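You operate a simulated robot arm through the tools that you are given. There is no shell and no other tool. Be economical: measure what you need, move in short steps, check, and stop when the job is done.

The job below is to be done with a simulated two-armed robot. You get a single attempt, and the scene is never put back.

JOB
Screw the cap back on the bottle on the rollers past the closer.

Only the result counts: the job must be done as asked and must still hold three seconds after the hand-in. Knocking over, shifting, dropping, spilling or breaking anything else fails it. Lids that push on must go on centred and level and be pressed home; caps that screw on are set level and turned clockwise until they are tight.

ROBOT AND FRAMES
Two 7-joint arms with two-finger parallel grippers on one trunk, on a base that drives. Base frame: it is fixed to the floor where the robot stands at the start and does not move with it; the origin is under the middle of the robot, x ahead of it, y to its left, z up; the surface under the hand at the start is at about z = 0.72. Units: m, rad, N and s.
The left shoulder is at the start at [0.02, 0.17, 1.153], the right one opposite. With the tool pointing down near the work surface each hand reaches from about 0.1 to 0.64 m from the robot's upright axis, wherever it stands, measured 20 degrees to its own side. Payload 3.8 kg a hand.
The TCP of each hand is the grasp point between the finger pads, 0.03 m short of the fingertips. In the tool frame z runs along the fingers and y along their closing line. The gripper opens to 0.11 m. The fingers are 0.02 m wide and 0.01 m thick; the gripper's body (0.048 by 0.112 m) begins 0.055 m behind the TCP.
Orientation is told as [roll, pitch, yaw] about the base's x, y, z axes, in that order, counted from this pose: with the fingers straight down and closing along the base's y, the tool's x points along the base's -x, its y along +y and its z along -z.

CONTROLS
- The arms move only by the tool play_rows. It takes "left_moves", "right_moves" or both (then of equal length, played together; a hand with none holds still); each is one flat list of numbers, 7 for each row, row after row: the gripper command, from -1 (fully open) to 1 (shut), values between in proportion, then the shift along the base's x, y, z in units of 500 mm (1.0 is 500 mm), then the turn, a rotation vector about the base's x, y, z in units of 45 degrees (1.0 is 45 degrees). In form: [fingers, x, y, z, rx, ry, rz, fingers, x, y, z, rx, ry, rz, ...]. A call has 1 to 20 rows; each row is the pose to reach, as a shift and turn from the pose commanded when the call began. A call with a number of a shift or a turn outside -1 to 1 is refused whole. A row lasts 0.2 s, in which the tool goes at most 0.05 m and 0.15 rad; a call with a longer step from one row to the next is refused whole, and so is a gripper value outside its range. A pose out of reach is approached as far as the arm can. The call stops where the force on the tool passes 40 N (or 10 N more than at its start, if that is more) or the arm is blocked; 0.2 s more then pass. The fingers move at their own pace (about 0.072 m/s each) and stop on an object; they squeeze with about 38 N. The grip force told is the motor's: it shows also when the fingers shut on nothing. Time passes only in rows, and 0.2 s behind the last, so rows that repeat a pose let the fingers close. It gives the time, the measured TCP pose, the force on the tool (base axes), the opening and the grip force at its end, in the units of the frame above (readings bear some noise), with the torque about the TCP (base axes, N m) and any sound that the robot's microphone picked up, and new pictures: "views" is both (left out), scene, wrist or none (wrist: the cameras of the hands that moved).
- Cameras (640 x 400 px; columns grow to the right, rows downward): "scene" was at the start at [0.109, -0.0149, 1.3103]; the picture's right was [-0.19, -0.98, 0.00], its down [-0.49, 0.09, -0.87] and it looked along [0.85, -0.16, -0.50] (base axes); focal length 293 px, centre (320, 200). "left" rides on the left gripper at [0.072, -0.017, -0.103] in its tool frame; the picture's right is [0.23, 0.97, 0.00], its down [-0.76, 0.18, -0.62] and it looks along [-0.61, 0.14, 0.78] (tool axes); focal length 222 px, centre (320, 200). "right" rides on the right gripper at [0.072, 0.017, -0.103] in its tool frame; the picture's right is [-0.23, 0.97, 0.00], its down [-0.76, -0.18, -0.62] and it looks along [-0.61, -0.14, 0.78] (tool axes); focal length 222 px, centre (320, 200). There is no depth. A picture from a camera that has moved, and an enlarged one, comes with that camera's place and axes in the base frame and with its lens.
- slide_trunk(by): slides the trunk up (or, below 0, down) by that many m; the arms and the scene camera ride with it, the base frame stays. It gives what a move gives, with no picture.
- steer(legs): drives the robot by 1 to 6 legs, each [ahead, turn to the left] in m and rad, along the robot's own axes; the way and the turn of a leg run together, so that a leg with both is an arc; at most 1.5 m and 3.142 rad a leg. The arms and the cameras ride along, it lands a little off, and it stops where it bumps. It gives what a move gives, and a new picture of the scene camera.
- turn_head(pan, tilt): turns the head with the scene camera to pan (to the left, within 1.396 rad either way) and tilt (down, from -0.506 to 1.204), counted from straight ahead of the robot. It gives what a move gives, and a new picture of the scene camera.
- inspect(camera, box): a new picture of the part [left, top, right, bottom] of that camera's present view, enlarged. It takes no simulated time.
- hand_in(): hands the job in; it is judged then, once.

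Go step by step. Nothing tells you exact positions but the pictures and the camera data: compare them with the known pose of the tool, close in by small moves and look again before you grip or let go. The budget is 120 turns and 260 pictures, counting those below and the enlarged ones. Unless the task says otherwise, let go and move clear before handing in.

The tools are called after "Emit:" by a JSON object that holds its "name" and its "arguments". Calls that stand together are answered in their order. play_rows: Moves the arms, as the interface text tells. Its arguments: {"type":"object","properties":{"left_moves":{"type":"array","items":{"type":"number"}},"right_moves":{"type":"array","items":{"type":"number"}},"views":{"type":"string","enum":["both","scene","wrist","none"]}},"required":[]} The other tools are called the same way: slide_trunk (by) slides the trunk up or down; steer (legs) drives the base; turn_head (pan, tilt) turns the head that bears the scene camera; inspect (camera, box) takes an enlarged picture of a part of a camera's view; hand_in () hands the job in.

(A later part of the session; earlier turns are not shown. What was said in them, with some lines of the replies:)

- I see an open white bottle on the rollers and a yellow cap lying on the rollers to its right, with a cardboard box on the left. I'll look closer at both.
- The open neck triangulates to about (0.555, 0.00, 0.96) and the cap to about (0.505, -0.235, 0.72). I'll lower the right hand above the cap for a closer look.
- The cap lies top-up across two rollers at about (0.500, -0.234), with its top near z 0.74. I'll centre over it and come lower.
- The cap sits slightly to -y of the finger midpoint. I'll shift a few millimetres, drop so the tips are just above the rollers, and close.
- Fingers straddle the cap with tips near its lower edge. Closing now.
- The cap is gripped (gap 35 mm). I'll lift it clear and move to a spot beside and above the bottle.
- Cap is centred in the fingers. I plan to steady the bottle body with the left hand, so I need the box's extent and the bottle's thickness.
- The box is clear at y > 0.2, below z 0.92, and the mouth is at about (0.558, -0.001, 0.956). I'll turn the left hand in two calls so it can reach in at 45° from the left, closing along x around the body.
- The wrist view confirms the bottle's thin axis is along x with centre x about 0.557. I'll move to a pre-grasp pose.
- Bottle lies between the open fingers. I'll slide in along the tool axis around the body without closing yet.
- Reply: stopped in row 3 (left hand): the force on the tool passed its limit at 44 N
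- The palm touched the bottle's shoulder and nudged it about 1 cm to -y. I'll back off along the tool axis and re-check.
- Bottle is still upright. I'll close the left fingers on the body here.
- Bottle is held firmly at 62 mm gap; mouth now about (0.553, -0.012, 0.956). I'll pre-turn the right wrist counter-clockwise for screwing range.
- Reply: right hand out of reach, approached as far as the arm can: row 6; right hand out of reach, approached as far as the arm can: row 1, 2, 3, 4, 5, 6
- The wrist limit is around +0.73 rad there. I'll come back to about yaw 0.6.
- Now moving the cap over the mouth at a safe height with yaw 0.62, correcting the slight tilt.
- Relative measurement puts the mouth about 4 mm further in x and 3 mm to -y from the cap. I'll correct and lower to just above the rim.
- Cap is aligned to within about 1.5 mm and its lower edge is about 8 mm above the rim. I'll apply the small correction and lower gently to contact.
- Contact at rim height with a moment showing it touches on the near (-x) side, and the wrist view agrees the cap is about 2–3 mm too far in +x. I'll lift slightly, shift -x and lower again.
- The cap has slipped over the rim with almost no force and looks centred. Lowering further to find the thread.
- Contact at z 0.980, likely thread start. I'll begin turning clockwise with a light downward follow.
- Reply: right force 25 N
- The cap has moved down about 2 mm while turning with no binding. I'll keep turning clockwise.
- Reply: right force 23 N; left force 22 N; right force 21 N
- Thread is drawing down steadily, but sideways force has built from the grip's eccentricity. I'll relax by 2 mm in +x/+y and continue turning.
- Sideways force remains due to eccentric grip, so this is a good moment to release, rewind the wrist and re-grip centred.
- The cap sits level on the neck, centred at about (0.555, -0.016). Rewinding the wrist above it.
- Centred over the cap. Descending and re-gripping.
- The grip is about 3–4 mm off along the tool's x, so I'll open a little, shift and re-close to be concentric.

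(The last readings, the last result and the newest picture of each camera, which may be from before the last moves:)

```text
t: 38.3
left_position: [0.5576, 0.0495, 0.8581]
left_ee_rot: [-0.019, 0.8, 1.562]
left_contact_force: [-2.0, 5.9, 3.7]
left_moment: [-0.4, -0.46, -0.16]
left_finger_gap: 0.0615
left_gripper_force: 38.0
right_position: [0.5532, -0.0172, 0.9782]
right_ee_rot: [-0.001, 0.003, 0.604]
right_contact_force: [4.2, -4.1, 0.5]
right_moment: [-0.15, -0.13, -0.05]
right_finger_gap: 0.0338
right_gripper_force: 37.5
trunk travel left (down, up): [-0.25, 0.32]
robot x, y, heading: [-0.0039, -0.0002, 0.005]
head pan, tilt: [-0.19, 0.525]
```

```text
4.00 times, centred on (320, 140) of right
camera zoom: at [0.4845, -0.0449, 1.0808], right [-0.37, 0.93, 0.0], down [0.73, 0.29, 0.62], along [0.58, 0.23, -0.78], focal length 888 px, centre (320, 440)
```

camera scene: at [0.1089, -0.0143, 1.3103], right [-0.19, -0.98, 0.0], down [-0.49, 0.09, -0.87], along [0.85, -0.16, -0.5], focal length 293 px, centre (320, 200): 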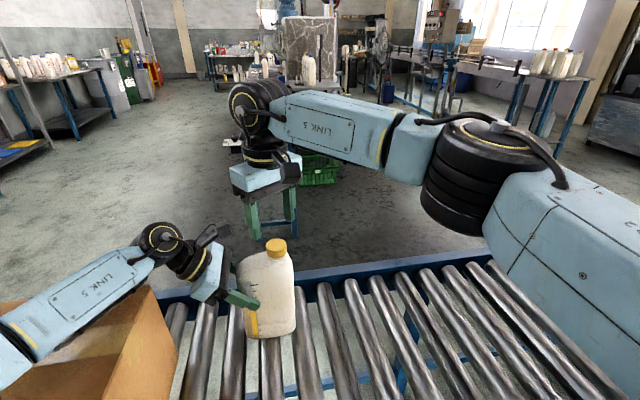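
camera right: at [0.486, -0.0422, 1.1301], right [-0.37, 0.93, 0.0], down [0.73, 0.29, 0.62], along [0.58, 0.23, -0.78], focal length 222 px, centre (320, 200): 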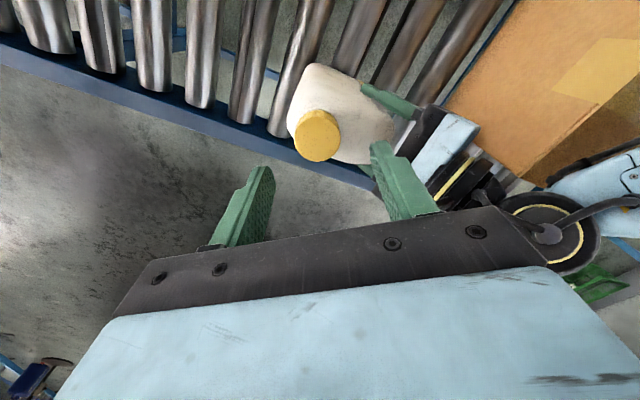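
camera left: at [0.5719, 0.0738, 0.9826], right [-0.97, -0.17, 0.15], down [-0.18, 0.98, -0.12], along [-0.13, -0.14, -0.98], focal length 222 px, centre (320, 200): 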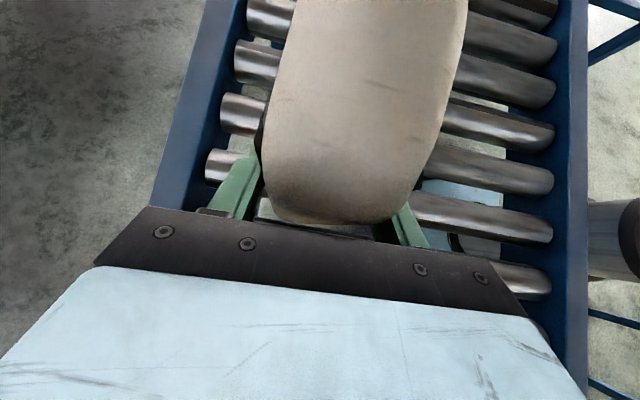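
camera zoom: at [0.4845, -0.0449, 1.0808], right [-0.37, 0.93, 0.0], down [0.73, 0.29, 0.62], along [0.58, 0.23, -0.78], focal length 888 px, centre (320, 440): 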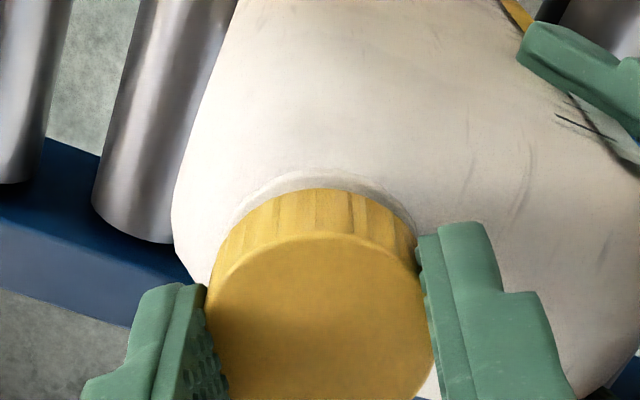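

Now concentric. Continue screwing clockwise.

Emit:
{"name": "play_rows", "arguments": {"right_moves": [1, 0.001, -0.002, -0.001, 0, 0, -0.17, 1, 0.001, -0.002, -0.001, 0, 0, -0.34, 1, 0.001, -0.002, -0.001, 0, 0, -0.51, 1, 0.001, -0.002, -0.002, 0, 0, -0.68, 1, 0.001, -0.002, -0.002, 0, 0, -0.85, 1, 0.001, -0.002, -0.002, 0, 0, -1], "views": "none"}}

Emit:
{"name": "play_rows", "arguments": {"right_moves": [1, 0, 0, 0, 0, 0, -0.17, 1, 0, 0, -0.001, 0, 0, -0.34, 1, 0, 0, -0.001, 0, 0, -0.51, 1, 0, 0, -0.001, 0, 0, -0.68, 1, 0, 0, -0.001, 0, 0, -0.85, 1, 0, 0, -0.001, 0, 0, -1], "views": "none"}}

Emit:
{"name": "inspect", "arguments": {"camera": "right", "box": [240, 90, 400, 190]}}

Emit:
{"name": "inspect", "arguments": {"camera": "scene", "box": [200, 190, 360, 290]}}

```text
t: 39.7
left_position: [0.5572, 0.0485, 0.8574]
left_ee_rot: [-0.02, 0.801, 1.562]
left_contact_force: [-1.0, -6.2, 1.1]
left_moment: [0.97, -0.4, -0.14]
left_finger_gap: 0.0615
left_gripper_force: 37.8
right_position: [0.5516, -0.0182, 0.9782]
right_ee_rot: [0.005, 0.004, -0.178]
right_contact_force: [2.8, 10.0, 1.6]
right_moment: [0.53, 0.18, 0.04]
right_finger_gap: 0.0338
right_gripper_force: 38.0
trunk travel left (down, up): [-0.25, 0.32]
robot x, y, heading: [0.0028, -0.0016, -0.004]
head pan, tilt: [-0.19, 0.525]
```

```text
t: 41.1
left_position: [0.5571, 0.048, 0.8581]
left_ee_rot: [-0.02, 0.801, 1.562]
left_contact_force: [-4.1, -20.0, -0.1]
left_moment: [0.46, -0.38, -0.33]
left_finger_gap: 0.0613
left_gripper_force: 38.1
right_position: [0.552, -0.019, 0.9762]
right_ee_rot: [0.005, 0.003, -0.964]
right_contact_force: [2.7, 18.6, 2.2]
right_moment: [1.24, 0.22, 0.09]
right_finger_gap: 0.0341
right_gripper_force: 38.3
trunk travel left (down, up): [-0.25, 0.32]
robot x, y, heading: [-0.0023, 0.0023, -0.004]
head pan, tilt: [-0.19, 0.525]
```

```text
4.00 times, centred on (320, 140) of right
camera zoom: at [0.5256, 0.0502, 1.0797], right [0.93, 0.37, 0.0], down [0.29, -0.73, 0.62], along [0.23, -0.58, -0.78], focal length 888 px, centre (320, 440)
```

zoom: 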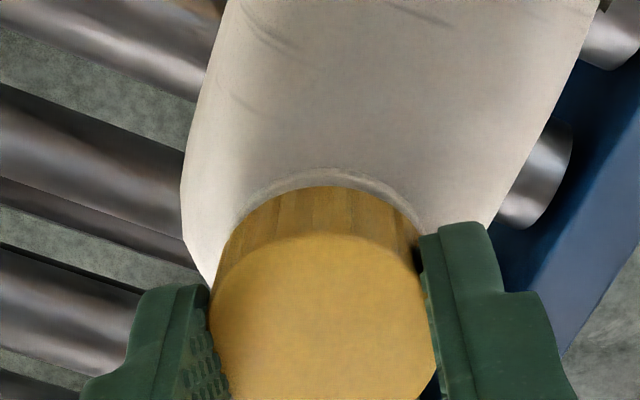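

```text
4.00 times, centred on (280, 240) of scene
camera zoom: at [0.1087, -0.0147, 1.3103], right [-0.19, -0.98, 0.0], down [-0.49, 0.09, -0.87], along [0.85, -0.16, -0.5], focal length 1173 px, centre (480, 40)
```

zoom: 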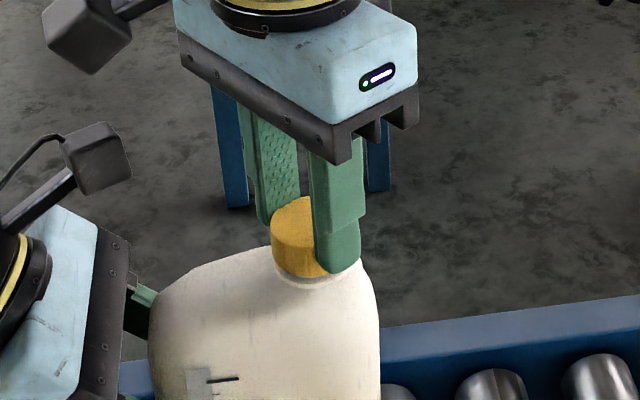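

Side force in +y is growing, so I'll shift the tool +y by ~2.5 mm while continuing to turn.

Emit:
{"name": "play_rows", "arguments": {"right_moves": [1, 0.001, 0.005, 0, 0, 0, 0, 1, 0.001, 0.006, 0, 0, 0, -0.17, 1, 0.001, 0.006, 0, 0, 0, -0.34, 1, 0.001, 0.006, 0, 0, 0, -0.51, 1, 0.001, 0.006, 0, 0, 0, -0.68], "views": "none"}}

```text
t: 42.3
left_position: [0.5579, 0.0508, 0.8583]
left_ee_rot: [-0.025, 0.8, 1.558]
left_contact_force: [-4.7, -12.9, 2.9]
left_moment: [-0.3, -0.72, -1.17]
left_finger_gap: 0.0618
left_gripper_force: 38.2
right_position: [0.5528, -0.0168, 0.9766]
right_ee_rot: [0.002, 0.001, -1.498]
right_contact_force: [6.0, 8.4, 3.3]
right_moment: [0.27, -0.25, 1.02]
right_finger_gap: 0.0348
right_gripper_force: 38.1
trunk travel left (down, up): [-0.25, 0.32]
robot x, y, heading: [-0.0017, 0.0003, -0.001]
head pan, tilt: [-0.19, 0.525]
```

A clear tightening torque has appeared (1.0 N m on the tool). Turning a bit further to make it tight.

Emit:
{"name": "play_rows", "arguments": {"right_moves": [1, 0.002, 0.002, 0, 0, 0, -0.1, 1, 0.002, 0.003, 0, 0, 0, -0.2, 1, 0.002, 0.003, 0, 0, 0, -0.3], "views": "none"}}

Emit:
{"name": "inspect", "arguments": {"camera": "right", "box": [240, 90, 400, 190]}}

Emit:
{"name": "inspect", "arguments": {"camera": "scene", "box": [200, 190, 360, 290]}}

```text
t: 43.1
left_position: [0.558, 0.0499, 0.8589]
left_ee_rot: [-0.021, 0.802, 1.567]
left_contact_force: [1.0, -9.7, 2.7]
left_moment: [-1.06, -0.01, -0.41]
left_finger_gap: 0.0614
left_gripper_force: 37.9
right_position: [0.5549, -0.0168, 0.9757]
right_ee_rot: [0.0, 0.001, -1.737]
right_contact_force: [-0.3, 3.2, 4.8]
right_moment: [0.08, 0.01, 0.56]
right_finger_gap: 0.035
right_gripper_force: 37.3
trunk travel left (down, up): [-0.25, 0.32]
robot x, y, heading: [0.003, 0.0025, 0.005]
head pan, tilt: [-0.19, 0.525]
```

```text
4.00 times, centred on (320, 140) of right
camera zoom: at [0.5834, 0.0519, 1.0789], right [0.92, -0.38, 0.0], down [-0.3, -0.72, 0.62], along [-0.24, -0.57, -0.78], focal length 888 px, centre (320, 440)
```

zoom: 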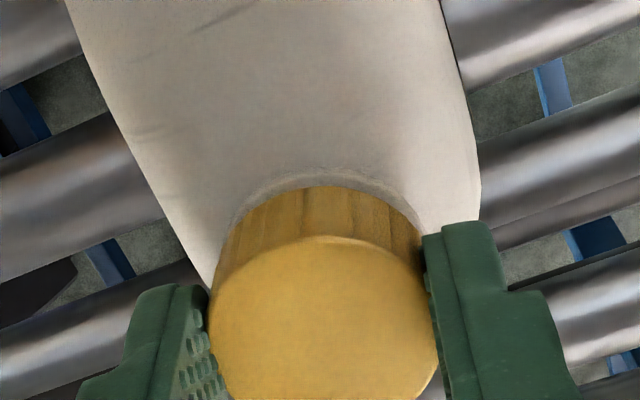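

```text
4.00 times, centred on (280, 240) of scene
camera zoom: at [0.1086, -0.0151, 1.3104], right [-0.19, -0.98, 0.0], down [-0.49, 0.09, -0.87], along [0.85, -0.16, -0.5], focal length 1173 px, centre (480, 40)
```

zoom: 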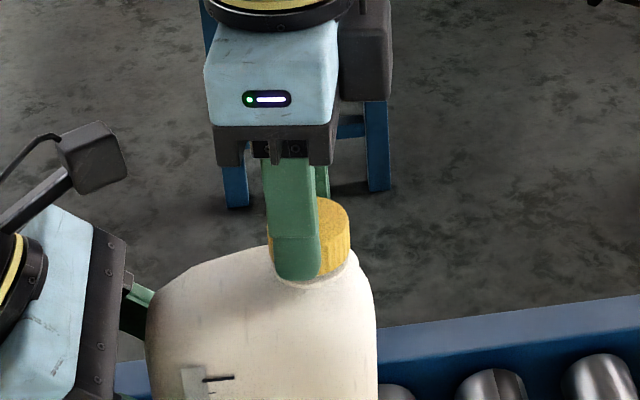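

Emit:
{"name": "play_rows", "arguments": {"right_moves": [1, 0, 0.001, 0, 0, 0, -0.12, 1, 0, 0.001, 0, 0, 0, -0.24, 1, 0, 0.001, 0, 0, 0, -0.36, 1, 0, 0.001, 0, 0, 0, -0.48], "views": "none"}}

Emit:
{"name": "inspect", "arguments": {"camera": "right", "box": [240, 90, 400, 190]}}

```text
t: 44.1
left_position: [0.5575, 0.0502, 0.8565]
left_ee_rot: [-0.021, 0.799, 1.563]
left_contact_force: [-5.9, 4.0, 6.8]
left_moment: [-0.28, -1.05, -0.8]
left_finger_gap: 0.0618
left_gripper_force: 38.6
right_position: [0.5549, -0.0152, 0.9771]
right_ee_rot: [0.004, 0.002, -2.115]
right_contact_force: [10.0, -1.5, -0.4]
right_moment: [-0.04, -0.38, 0.35]
right_finger_gap: 0.0344
right_gripper_force: 38.3
trunk travel left (down, up): [-0.25, 0.32]
robot x, y, heading: [0.0025, 0.0015, 0.001]
head pan, tilt: [-0.19, 0.525]
```

```text
4.00 times, centred on (320, 140) of right
camera zoom: at [0.6069, 0.0386, 1.0794], right [0.72, -0.7, 0.0], down [-0.55, -0.56, 0.62], along [-0.43, -0.45, -0.78], focal length 888 px, centre (320, 440)
```

zoom: 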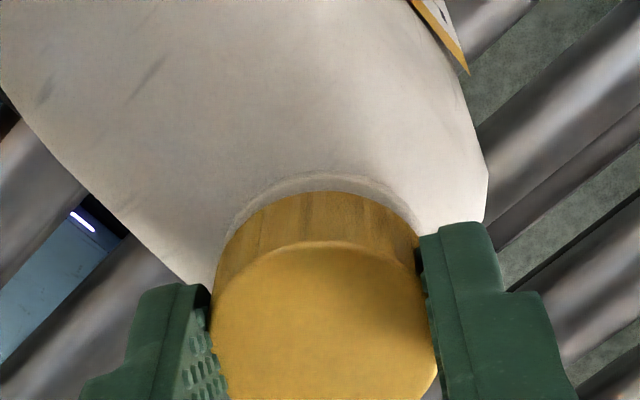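

Torque is no longer rising, so I'm unsure whether it is tight or slipping in the fingers. I'll release, back up and compare the cap height with before.

Emit:
{"name": "play_rows", "arguments": {"right_moves": [0.3, 0.001, 0, 0, 0, 0, 0, -0.1, 0.001, 0, 0, 0, 0, 0, -0.2, 0.001, 0, 0, 0, 0, 0, -0.2, 0.001, 0, 0.02, 0, 0, 0, -0.2, 0.001, 0, 0.06, 0, 0, 0, -0.2, 0.001, 0, 0.1, 0, 0, 0], "views": "none"}}

Emit:
{"name": "inspect", "arguments": {"camera": "scene", "box": [200, 190, 360, 290]}}

Emit:
{"name": "inspect", "arguments": {"camera": "scene", "box": [252, 230, 300, 260]}}

Emit:
{"name": "inspect", "arguments": {"camera": "right", "box": [240, 60, 400, 160]}}

```text
t: 45.5
left_position: [0.5578, 0.0509, 0.8566]
left_ee_rot: [-0.021, 0.801, 1.565]
left_contact_force: [1.4, 2.9, 1.7]
left_moment: [0.15, -0.03, 0.01]
left_finger_gap: 0.0618
left_gripper_force: 37.9
right_position: [0.5553, -0.0137, 1.0274]
right_ee_rot: [0.002, 0.001, -2.111]
right_contact_force: [-0.3, 0.5, -0.8]
right_moment: [-0.01, 0.01, 0.0]
right_finger_gap: 0.066
right_gripper_force: 0.1
trunk travel left (down, up): [-0.25, 0.32]
robot x, y, heading: [0.0002, 0.0018, 0.005]
head pan, tilt: [-0.19, 0.525]
```

```text
4.00 times, centred on (280, 240) of scene
camera zoom: at [0.1091, -0.0144, 1.3103], right [-0.19, -0.98, 0.0], down [-0.49, 0.09, -0.87], along [0.85, -0.16, -0.5], focal length 1173 px, centre (480, 40)
```

zoom: 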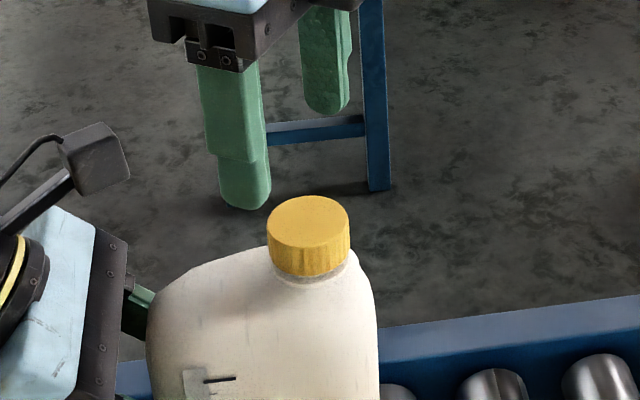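

```text
13.33 times, centred on (276, 245) of scene
camera zoom: at [0.1091, -0.0144, 1.3103], right [-0.19, -0.98, 0.0], down [-0.49, 0.09, -0.87], along [0.85, -0.16, -0.5], focal length 3909 px, centre (907, -400)
```

zoom: 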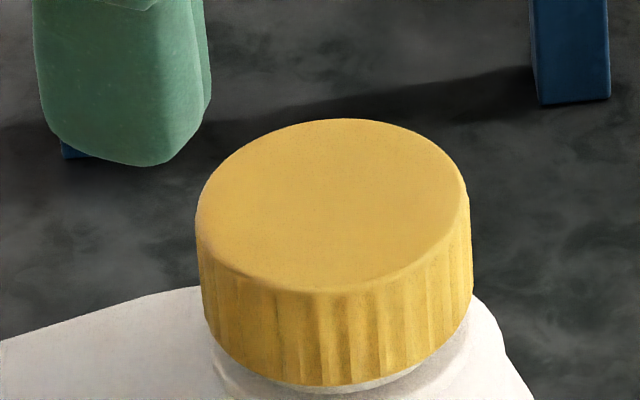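

```text
4.00 times, centred on (320, 110) of right
camera zoom: at [0.6074, 0.04, 1.1307], right [0.72, -0.69, 0.0], down [-0.54, -0.56, 0.62], along [-0.43, -0.45, -0.78], focal length 888 px, centre (320, 560)
```

zoom: 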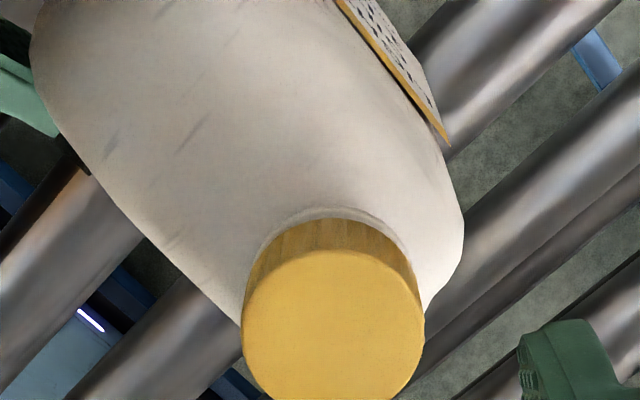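

The cap sits level and close to the neck ring. I'll rewind about 100° and do another stroke, watching whether the torque rises at once.

Emit:
{"name": "play_rows", "arguments": {"right_moves": [-0.2, 0, -0.003, 0, 0, 0, 0.18, -0.2, 0, -0.006, 0, 0, 0, 0.36, -0.2, 0, -0.006, 0, 0, 0, 0.54, -0.2, 0, -0.006, 0, 0, 0, 0.72, -0.2, 0, -0.006, 0, 0, 0, 0.9, -0.2, 0, -0.006, 0, 0, 0, 1], "views": "none"}}

Emit:
{"name": "play_rows", "arguments": {"right_moves": [-0.2, 0, 0, 0, 0, 0, 0.18, -0.2, 0, 0, 0, 0, 0, 0.36, -0.2, 0, 0, 0, 0, 0, 0.54, -0.2, 0, 0, 0, 0, 0, 0.72, -0.2, 0, 0, 0, 0, 0, 0.9, -0.2, 0, 0, 0, 0, 0, 1], "views": "none"}}

Emit:
{"name": "play_rows", "arguments": {"right_moves": [-0.2, 0, 0, -0.03, 0, 0, 0.18, -0.2, 0, 0, -0.06, 0, 0, 0.36, -0.2, 0, 0, -0.08, 0, 0, 0.54, -0.2, 0, 0, -0.098, 0, 0, 0.72, -0.2, 0, 0, -0.098, 0, 0, 0.72], "views": "none"}}

Emit:
{"name": "inspect", "arguments": {"camera": "right", "box": [200, 80, 440, 230]}}

```text
t: 46.9
left_position: [0.5565, 0.0494, 0.8572]
left_ee_rot: [-0.02, 0.8, 1.563]
left_contact_force: [0.9, 2.3, -0.1]
left_moment: [0.05, -0.05, 0.02]
left_finger_gap: 0.0616
left_gripper_force: 37.8
right_position: [0.555, -0.0165, 1.027]
right_ee_rot: [-0.001, 0.002, -1.324]
right_contact_force: [-0.3, 0.2, -0.4]
right_moment: [-0.02, 0.02, -0.02]
right_finger_gap: 0.066
right_gripper_force: 0.0
trunk travel left (down, up): [-0.25, 0.32]
robot x, y, heading: [-0.0004, -0.0013, -0.001]
head pan, tilt: [-0.19, 0.525]
```

```text
t: 48.3
left_position: [0.5593, 0.0489, 0.8573]
left_ee_rot: [-0.019, 0.803, 1.564]
left_contact_force: [-0.3, 0.6, 0.7]
left_moment: [0.11, 0.11, -0.03]
left_finger_gap: 0.0612
left_gripper_force: 37.9
right_position: [0.5549, -0.0176, 1.0261]
right_ee_rot: [0.001, 0.003, -0.536]
right_contact_force: [0.0, -0.1, 0.3]
right_moment: [0.0, 0.0, -0.01]
right_finger_gap: 0.0659
right_gripper_force: 0.0
trunk travel left (down, up): [-0.25, 0.32]
robot x, y, heading: [-0.0044, -0.0017, -0.002]
head pan, tilt: [-0.19, 0.525]
```

```text
t: 49.5
left_position: [0.5571, 0.0492, 0.8574]
left_ee_rot: [-0.02, 0.8, 1.564]
left_contact_force: [-0.2, 0.6, -0.3]
left_moment: [0.15, 0.11, -0.09]
left_finger_gap: 0.0612
left_gripper_force: 38.3
right_position: [0.5549, -0.0179, 0.9788]
right_ee_rot: [0.001, 0.003, 0.028]
right_contact_force: [0.4, 0.7, 0.5]
right_moment: [0.0, -0.01, 0.0]
right_finger_gap: 0.0662
right_gripper_force: 0.0
trunk travel left (down, up): [-0.25, 0.32]
robot x, y, heading: [-0.0009, 0.0035, 0.0]
head pan, tilt: [-0.19, 0.525]
```

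```text
2.67 times, centred on (320, 155) of right
camera zoom: at [0.4826, -0.0036, 1.0808], right [0.2, 0.98, 0.0], down [0.77, -0.16, 0.62], along [0.61, -0.12, -0.78], focal length 592 px, centre (320, 320)
```

zoom: 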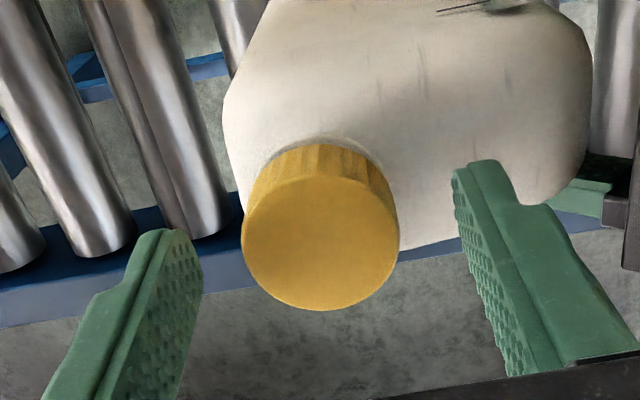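

Shift 2.5 mm in -x for concentricity, then close.

Emit:
{"name": "play_rows", "arguments": {"right_moves": [-0.2, -0.005, 0, 0, 0, 0, 0, 0.4, -0.005, 0, 0, 0, 0, 0, 1, -0.005, 0, 0, 0, 0, 0, 1, -0.005, 0, 0, 0, 0, 0], "views": "none"}}

Emit:
{"name": "inspect", "arguments": {"camera": "scene", "box": [252, 230, 300, 260]}}

Emit:
{"name": "play_rows", "arguments": {"right_moves": [1, 0, 0, 0, 0, 0, -0.12, 1, 0, 0, 0, 0, 0, -0.24, 1, 0, 0, 0, 0, 0, -0.36], "views": "none"}}

Emit:
{"name": "inspect", "arguments": {"camera": "scene", "box": [252, 230, 300, 260]}}

```text
t: 50.5
left_position: [0.5574, 0.0504, 0.8569]
left_ee_rot: [-0.02, 0.801, 1.565]
left_contact_force: [-1.0, 1.8, 0.0]
left_moment: [-0.15, 0.04, -0.19]
left_finger_gap: 0.0615
left_gripper_force: 38.0
right_position: [0.5532, -0.0194, 0.9787]
right_ee_rot: [0.0, 0.003, 0.025]
right_contact_force: [0.4, -2.1, 0.4]
right_moment: [-0.04, 0.01, 0.13]
right_finger_gap: 0.0347
right_gripper_force: 38.0
trunk travel left (down, up): [-0.25, 0.32]
robot x, y, heading: [0.0003, 0.0017, -0.005]
head pan, tilt: [-0.19, 0.525]
```

```text
13.33 times, centred on (276, 245) of scene
camera zoom: at [0.1095, -0.0147, 1.3103], right [-0.19, -0.98, 0.0], down [-0.49, 0.09, -0.86], along [0.85, -0.16, -0.5], focal length 3909 px, centre (907, -400)
```

zoom: 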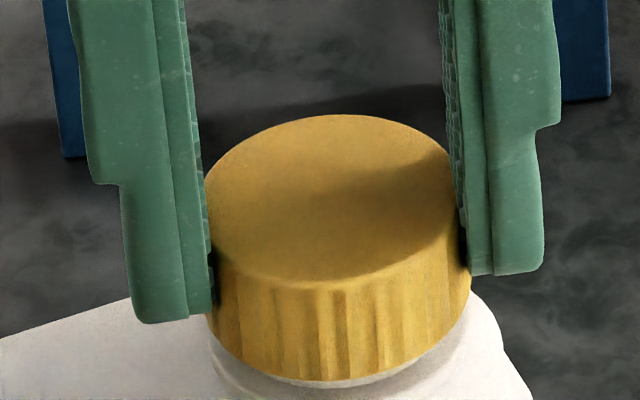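

```text
t: 51.3
left_position: [0.5572, 0.0507, 0.8567]
left_ee_rot: [-0.022, 0.802, 1.564]
left_contact_force: [-0.3, 4.5, -0.1]
left_moment: [-0.25, -0.08, -0.73]
left_finger_gap: 0.0613
left_gripper_force: 37.8
right_position: [0.5524, -0.0178, 0.977]
right_ee_rot: [0.0, 0.004, -0.259]
right_contact_force: [1.4, -4.5, 0.1]
right_moment: [-0.04, 0.03, 0.63]
right_finger_gap: 0.0351
right_gripper_force: 38.4
trunk travel left (down, up): [-0.25, 0.32]
robot x, y, heading: [-0.0015, 0.0033, 0.003]
head pan, tilt: [-0.19, 0.525]
```

```text
13.33 times, centred on (276, 245) of scene
camera zoom: at [0.1094, -0.0146, 1.3103], right [-0.19, -0.98, 0.0], down [-0.49, 0.09, -0.86], along [0.85, -0.16, -0.5], focal length 3909 px, centre (907, -400)
```

zoom: 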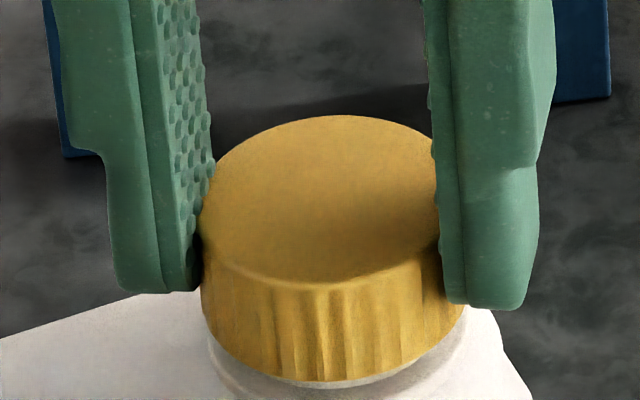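

Torque rose immediately to 0.63 N m over a short turn, meaning the cap is near tight. Tightening further.

Emit:
{"name": "play_rows", "arguments": {"right_moves": [1, 0, 0, 0, 0, 0, -0.12, 1, 0, 0, 0, 0, 0, -0.24, 1, 0, 0, 0, 0, 0, -0.36], "views": "none"}}

Emit:
{"name": "inspect", "arguments": {"camera": "scene", "box": [252, 230, 300, 260]}}

Emit:
{"name": "play_rows", "arguments": {"right_moves": [1, 0, 0, 0, 0, 0, -0.12, 1, 0, 0, 0, 0, 0, -0.24, 1, 0, 0, 0, 0, 0, -0.36], "views": "none"}}

Emit:
{"name": "inspect", "arguments": {"camera": "scene", "box": [252, 230, 300, 260]}}

```text
t: 52.1
left_position: [0.5592, 0.05, 0.8569]
left_ee_rot: [-0.022, 0.801, 1.56]
left_contact_force: [0.0, -2.1, -0.3]
left_moment: [0.42, -0.1, -0.52]
left_finger_gap: 0.0615
left_gripper_force: 38.0
right_position: [0.5518, -0.0174, 0.9768]
right_ee_rot: [0.001, 0.002, -0.54]
right_contact_force: [-0.4, 1.6, 1.4]
right_moment: [0.14, 0.02, 0.53]
right_finger_gap: 0.0346
right_gripper_force: 38.7
trunk travel left (down, up): [-0.25, 0.32]
robot x, y, heading: [-0.0001, 0.0004, -0.003]
head pan, tilt: [-0.19, 0.525]
```

```text
13.33 times, centred on (276, 245) of scene
camera zoom: at [0.1095, -0.0146, 1.3102], right [-0.19, -0.98, 0.0], down [-0.49, 0.09, -0.86], along [0.85, -0.16, -0.5], focal length 3909 px, centre (907, -400)
```

zoom: 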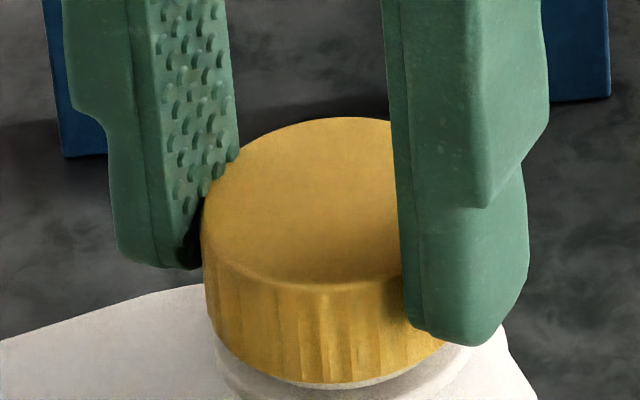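

```text
t: 52.9
left_position: [0.5585, 0.0506, 0.8572]
left_ee_rot: [-0.022, 0.803, 1.564]
left_contact_force: [3.7, -8.0, -1.6]
left_moment: [0.86, 0.14, -0.57]
left_finger_gap: 0.0616
left_gripper_force: 37.6
right_position: [0.5504, -0.0148, 0.977]
right_ee_rot: [0.002, 0.008, -0.82]
right_contact_force: [-3.7, 7.7, 0.9]
right_moment: [0.33, 0.27, 0.9]
right_finger_gap: 0.0341
right_gripper_force: 38.2
trunk travel left (down, up): [-0.25, 0.32]
robot x, y, heading: [0.0008, 0.0002, 0.006]
head pan, tilt: [-0.19, 0.525]
```

```text
13.33 times, centred on (276, 245) of scene
camera zoom: at [0.1096, -0.0147, 1.3102], right [-0.19, -0.98, 0.0], down [-0.49, 0.09, -0.86], along [0.85, -0.16, -0.5], focal length 3909 px, centre (907, -400)
```

zoom: 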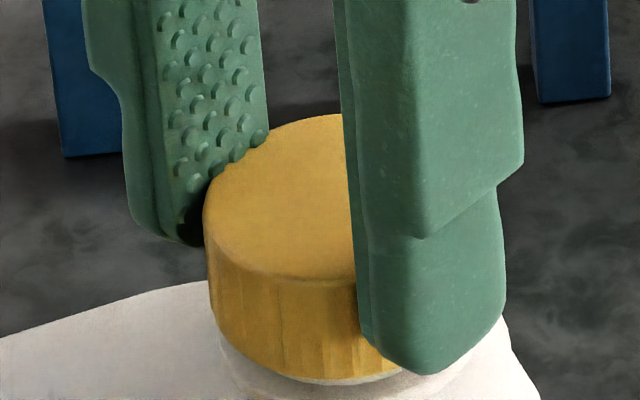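

The finger gap now varies as the pads slip round the cap, while torque holds at 0.5–1.0 N m; in the earlier strokes the grip didn't slip. That suggests the cap is seated; one last pull to confirm, then release.

Emit:
{"name": "play_rows", "arguments": {"right_moves": [1, 0.003, 0.002, 0, 0, 0, -0.12, 1, 0.004, 0.002, 0, 0, 0, -0.24, 1, 0.004, 0.002, 0, 0, 0, -0.36], "views": "none"}}

Emit:
{"name": "play_rows", "arguments": {"right_moves": [0.3, 0, 0, 0, 0, 0, 0, -0.1, 0, 0, 0, 0, 0, 0, -0.2, 0, 0, 0, 0, 0, 0, -0.2, 0, 0, 0.02, 0, 0, 0, -0.2, 0, 0, 0.06, 0, 0, 0, -0.2, 0, 0, 0.12, 0, 0, 0], "views": "none"}}

Emit:
{"name": "inspect", "arguments": {"camera": "scene", "box": [252, 230, 300, 260]}}

Emit:
{"name": "inspect", "arguments": {"camera": "right", "box": [240, 60, 400, 160]}}

```text
t: 53.7
left_position: [0.5576, 0.0489, 0.8601]
left_ee_rot: [-0.022, 0.805, 1.561]
left_contact_force: [10.3, -15.2, 0.8]
left_moment: [0.67, 0.36, 0.29]
left_finger_gap: 0.0615
left_gripper_force: 37.8
right_position: [0.5541, -0.0157, 0.9775]
right_ee_rot: [0.001, 0.005, -1.106]
right_contact_force: [-8.6, 13.8, 3.5]
right_moment: [0.84, 0.29, 0.41]
right_finger_gap: 0.0339
right_gripper_force: 38.0
trunk travel left (down, up): [-0.25, 0.32]
robot x, y, heading: [-0.0016, -0.0001, 0.001]
head pan, tilt: [-0.19, 0.525]
```

```text
t: 55.1
left_position: [0.5582, 0.0501, 0.8589]
left_ee_rot: [-0.025, 0.805, 1.562]
left_contact_force: [-2.5, 4.2, 13.8]
left_moment: [-0.79, 0.31, -0.2]
left_finger_gap: 0.061
left_gripper_force: 38.1
right_position: [0.5544, -0.0177, 1.0392]
right_ee_rot: [0.001, 0.0, -1.103]
right_contact_force: [-0.5, -0.3, 0.3]
right_moment: [-0.03, -0.01, 0.02]
right_finger_gap: 0.066
right_gripper_force: 0.0
trunk travel left (down, up): [-0.25, 0.32]
robot x, y, heading: [-0.0021, 0.0018, 0.003]
head pan, tilt: [-0.19, 0.525]
```

```text
13.33 times, centred on (276, 245) of scene
camera zoom: at [0.1077, -0.0141, 1.3105], right [-0.19, -0.98, 0.0], down [-0.49, 0.09, -0.87], along [0.85, -0.16, -0.5], focal length 3909 px, centre (907, -400)
```

zoom: 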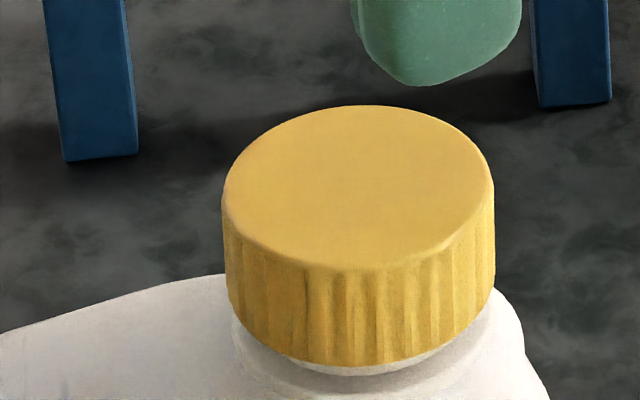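

```text
4.00 times, centred on (320, 110) of right
camera zoom: at [0.5364, 0.0559, 1.1407], right [0.97, 0.24, 0.0], down [0.18, -0.76, 0.62], along [0.15, -0.6, -0.78], focal length 888 px, centre (320, 560)
```

zoom: 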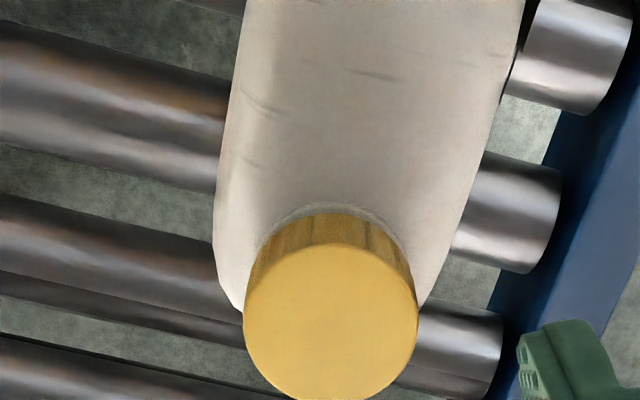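

The bottle shifted a few millimetres in that last pull; let me check its whole posture.

Emit:
{"name": "inspect", "arguments": {"camera": "scene", "box": [180, 220, 340, 350]}}

Emit:
{"name": "inspect", "arguments": {"camera": "left", "box": [120, 0, 520, 250]}}

Emit:
{"name": "inspect", "arguments": {"camera": "right", "box": [160, 0, 480, 200]}}

```text
3.08 times, centred on (260, 285) of scene
camera zoom: at [0.1077, -0.0141, 1.3105], right [-0.19, -0.98, 0.0], down [-0.49, 0.09, -0.87], along [0.85, -0.16, -0.5], focal length 902 px, centre (505, -62)
```

zoom: 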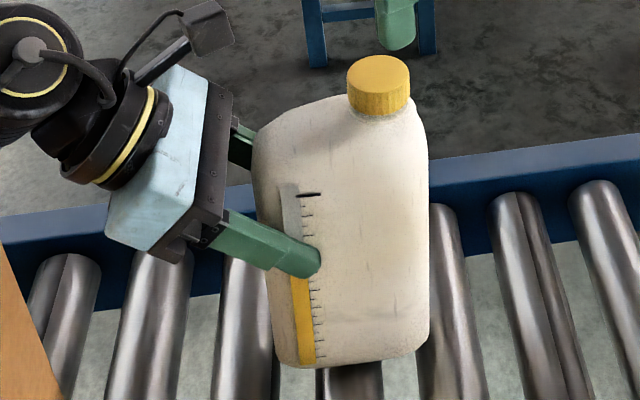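

```text
1.60 times, centred on (320, 125) of left
camera zoom: at [0.5709, 0.0741, 0.9836], right [-0.98, -0.17, 0.15], down [-0.18, 0.98, -0.12], along [-0.12, -0.14, -0.98], focal length 355 px, centre (320, 320)
```

zoom: 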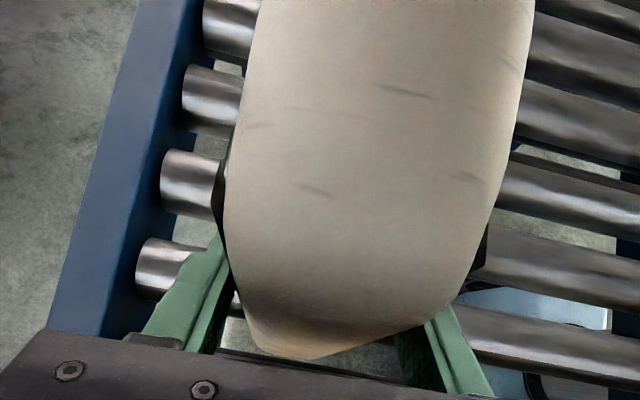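

```text
2.00 times, centred on (320, 100) of right
camera zoom: at [0.5364, 0.0559, 1.1407], right [0.97, 0.24, 0.0], down [0.18, -0.76, 0.62], along [0.15, -0.6, -0.78], focal length 444 px, centre (320, 400)
```

zoom: 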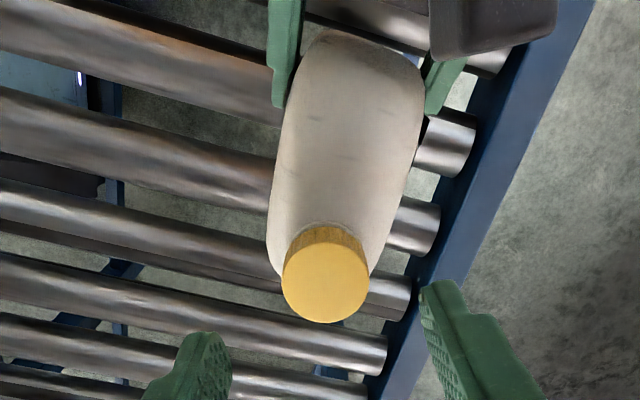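

Finger-gap readings fit a cap that has stayed fixed since mid-second stroke, so it is tight. I'll lift the right hand clear and then gently open the left fingers.

Emit:
{"name": "play_rows", "arguments": {"right_moves": [-0.2, 0, 0, 0.08, 0, 0, 0, -0.2, 0, 0, 0.16, 0, 0, 0, -0.2, 0, -0.08, 0.2, 0, 0, 0, -0.2, 0, -0.16, 0.2, 0, 0, 0, -0.2, 0, -0.25, 0.2, 0, 0, 0, -0.2, 0, -0.34, 0.2, 0, 0, 0], "views": "none"}}

Emit:
{"name": "play_rows", "arguments": {"left_moves": [0.2, 0, 0.002, 0.002, 0, 0, 0, -0.1, 0, 0.004, 0.004, 0, 0, 0, -0.6, 0, 0.004, 0.004, 0, 0, 0, -0.8, 0, 0.004, 0.004, 0, 0, 0]}}

Emit:
{"name": "inspect", "arguments": {"camera": "scene", "box": [180, 220, 340, 350]}}

```text
t: 56.5
left_position: [0.5572, 0.0501, 0.8576]
left_ee_rot: [-0.026, 0.801, 1.562]
left_contact_force: [-1.4, 4.6, 14.7]
left_moment: [-0.87, 0.21, -0.07]
left_finger_gap: 0.0615
left_gripper_force: 38.0
right_position: [0.5513, -0.1875, 1.1394]
right_ee_rot: [0.003, 0.003, -1.102]
right_contact_force: [-0.7, -0.4, 0.2]
right_moment: [-0.03, 0.01, 0.0]
right_finger_gap: 0.0658
right_gripper_force: 0.0
trunk travel left (down, up): [-0.25, 0.32]
robot x, y, heading: [0.0005, 0.0003, 0.0]
head pan, tilt: [-0.19, 0.525]
```

```text
t: 57.5
left_position: [0.5573, 0.0517, 0.8596]
left_ee_rot: [-0.021, 0.8, 1.564]
left_contact_force: [1.2, -0.4, -0.5]
left_moment: [-0.01, 0.01, 0.01]
left_finger_gap: 0.0988
left_gripper_force: 0.1
right_position: [0.5529, -0.1862, 1.14]
right_ee_rot: [0.002, 0.003, -1.105]
right_contact_force: [-0.2, 0.0, 0.2]
right_moment: [0.02, 0.0, 0.0]
right_finger_gap: 0.0658
right_gripper_force: 0.0
trunk travel left (down, up): [-0.25, 0.32]
robot x, y, heading: [0.0027, -0.0008, 0.003]
head pan, tilt: [-0.19, 0.525]
camera scene: at [0.109, -0.0147, 1.3103], right [-0.19, -0.98, 0.0], down [-0.49, 0.09, -0.87], along [0.85, -0.16, -0.5], focal length 293 px, centre (320, 200)
camera left: at [0.5721, 0.075, 0.9838], right [-0.97, -0.17, 0.15], down [-0.18, 0.98, -0.12], along [-0.13, -0.14, -0.98], focal length 222 px, centre (320, 200)
```

scene: 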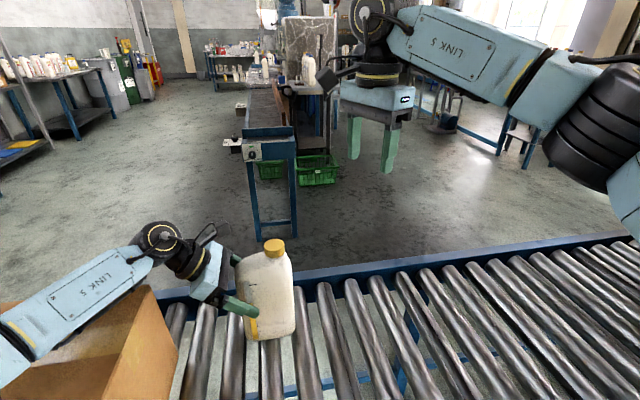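
left: 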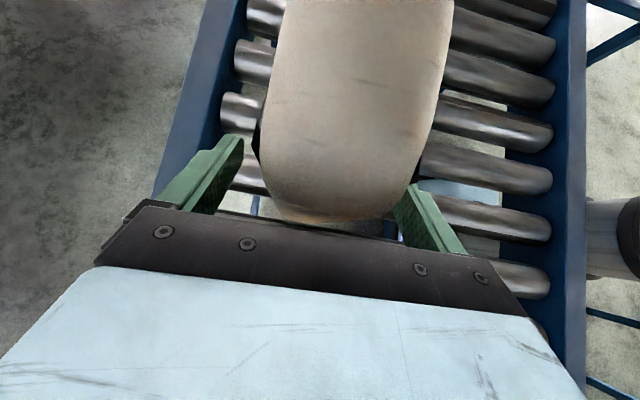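

```text
3.08 times, centred on (260, 285) of scene
camera zoom: at [0.109, -0.0147, 1.3103], right [-0.19, -0.98, 0.0], down [-0.49, 0.09, -0.87], along [0.85, -0.16, -0.5], focal length 902 px, centre (505, -62)
```

zoom: 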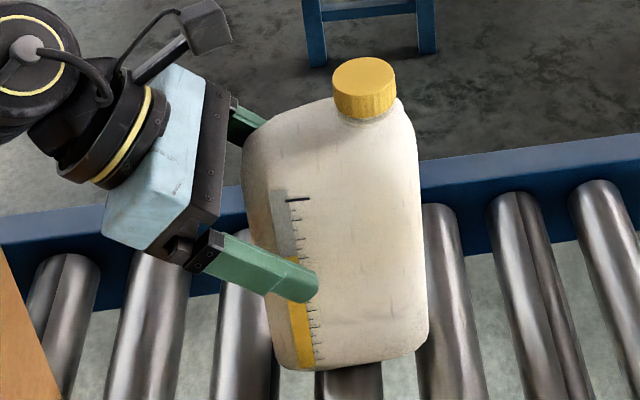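

Bottle settled upright with the cap level. Retracting the left hand along its axis.

Emit:
{"name": "play_rows", "arguments": {"left_moves": [-1, -0.008, 0, 0, 0, 0, 0, -1, -0.008, 0.04, 0.04, 0, 0, 0, -1, -0.008, 0.09, 0.1, 0, 0, 0, -1, -0.008, 0.14, 0.16, 0, 0, 0, -1, -0.008, 0.19, 0.22, 0, 0, 0, -1, -0.008, 0.24, 0.29, 0, 0, 0, -1, -0.008, 0.26, 0.37, 0, 0, 0]}}

Emit:
{"name": "inspect", "arguments": {"camera": "scene", "box": [180, 220, 340, 350]}}

Emit:
{"name": "inspect", "arguments": {"camera": "scene", "box": [250, 230, 298, 260]}}

```text
t: 59.1
left_position: [0.5528, 0.1831, 1.0457]
left_ee_rot: [-0.021, 0.801, 1.565]
left_contact_force: [1.0, 0.3, 0.1]
left_moment: [-0.01, -0.02, -0.03]
left_finger_gap: 0.11
left_gripper_force: 0.0
right_position: [0.5541, -0.1873, 1.1394]
right_ee_rot: [0.002, 0.0, -1.104]
right_contact_force: [0.0, 0.0, 0.2]
right_moment: [0.0, -0.01, 0.02]
right_finger_gap: 0.0657
right_gripper_force: 0.1
trunk travel left (down, up): [-0.25, 0.32]
robot x, y, heading: [0.0034, 0.0004, 0.003]
head pan, tilt: [-0.19, 0.525]
camera scene: at [0.1088, -0.0149, 1.3103], right [-0.19, -0.98, 0.0], down [-0.49, 0.09, -0.87], along [0.85, -0.16, -0.5], focal length 293 px, centre (320, 200)
camera left: at [0.5661, 0.2065, 1.1695], right [-0.97, -0.17, 0.15], down [-0.18, 0.98, -0.12], along [-0.13, -0.14, -0.98], focal length 222 px, centre (320, 200)
```

scene: 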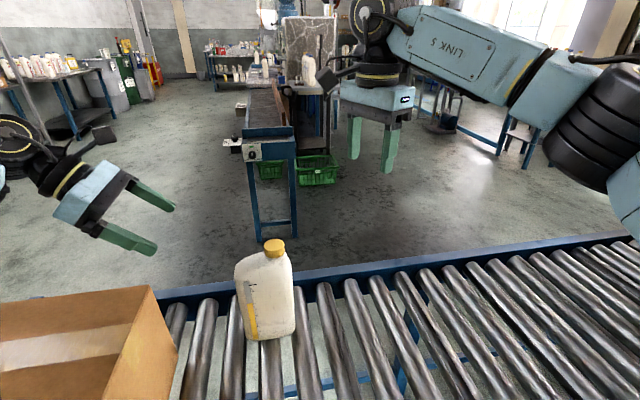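
left: 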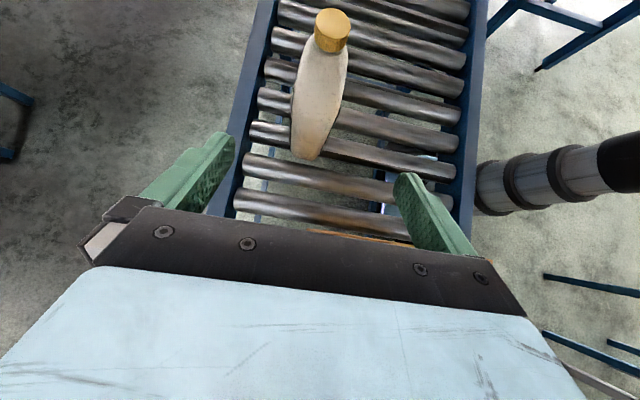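

```text
3.08 times, centred on (260, 285) of scene
camera zoom: at [0.1088, -0.0149, 1.3103], right [-0.19, -0.98, 0.0], down [-0.49, 0.09, -0.87], along [0.85, -0.16, -0.5], focal length 902 px, centre (505, -62)
```

zoom: 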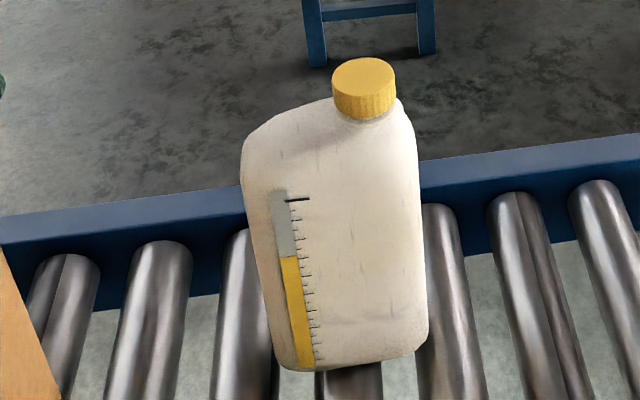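

```text
13.33 times, centred on (274, 245) of scene
camera zoom: at [0.1088, -0.0149, 1.3103], right [-0.19, -0.98, 0.0], down [-0.49, 0.09, -0.87], along [0.85, -0.16, -0.5], focal length 3909 px, centre (933, -400)
```

zoom: 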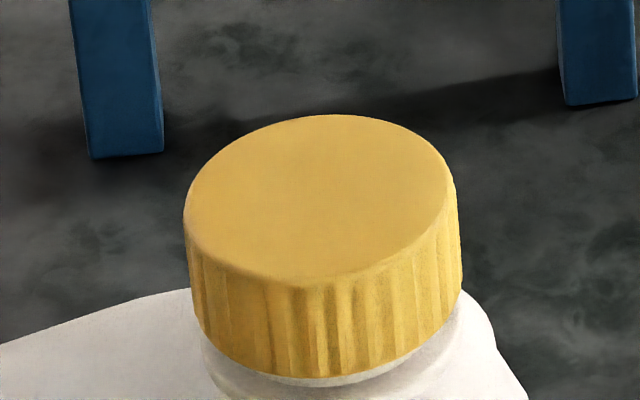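

The bottle stands upright with the cap level and seated, the box is where it was, and both hands are clear. Handing in.

Emit:
{"name": "hand_in", "arguments": {}}

```text
The job is handed in.
```

I screwed the cap back on the bottle until it stopped turning. The bottle stands upright on the rollers with the cap level, and both hands are clear.

The cap stopped after roughly 4.4 rad of turning, and past that the fingers slipped round it at up to about 1 N m, so I took it as tight. That is inferred from the torque and finger-gap readings, not measured directly. Gripping and turning shifted the bottle by about a centimetre. Nothing else appears to have moved.
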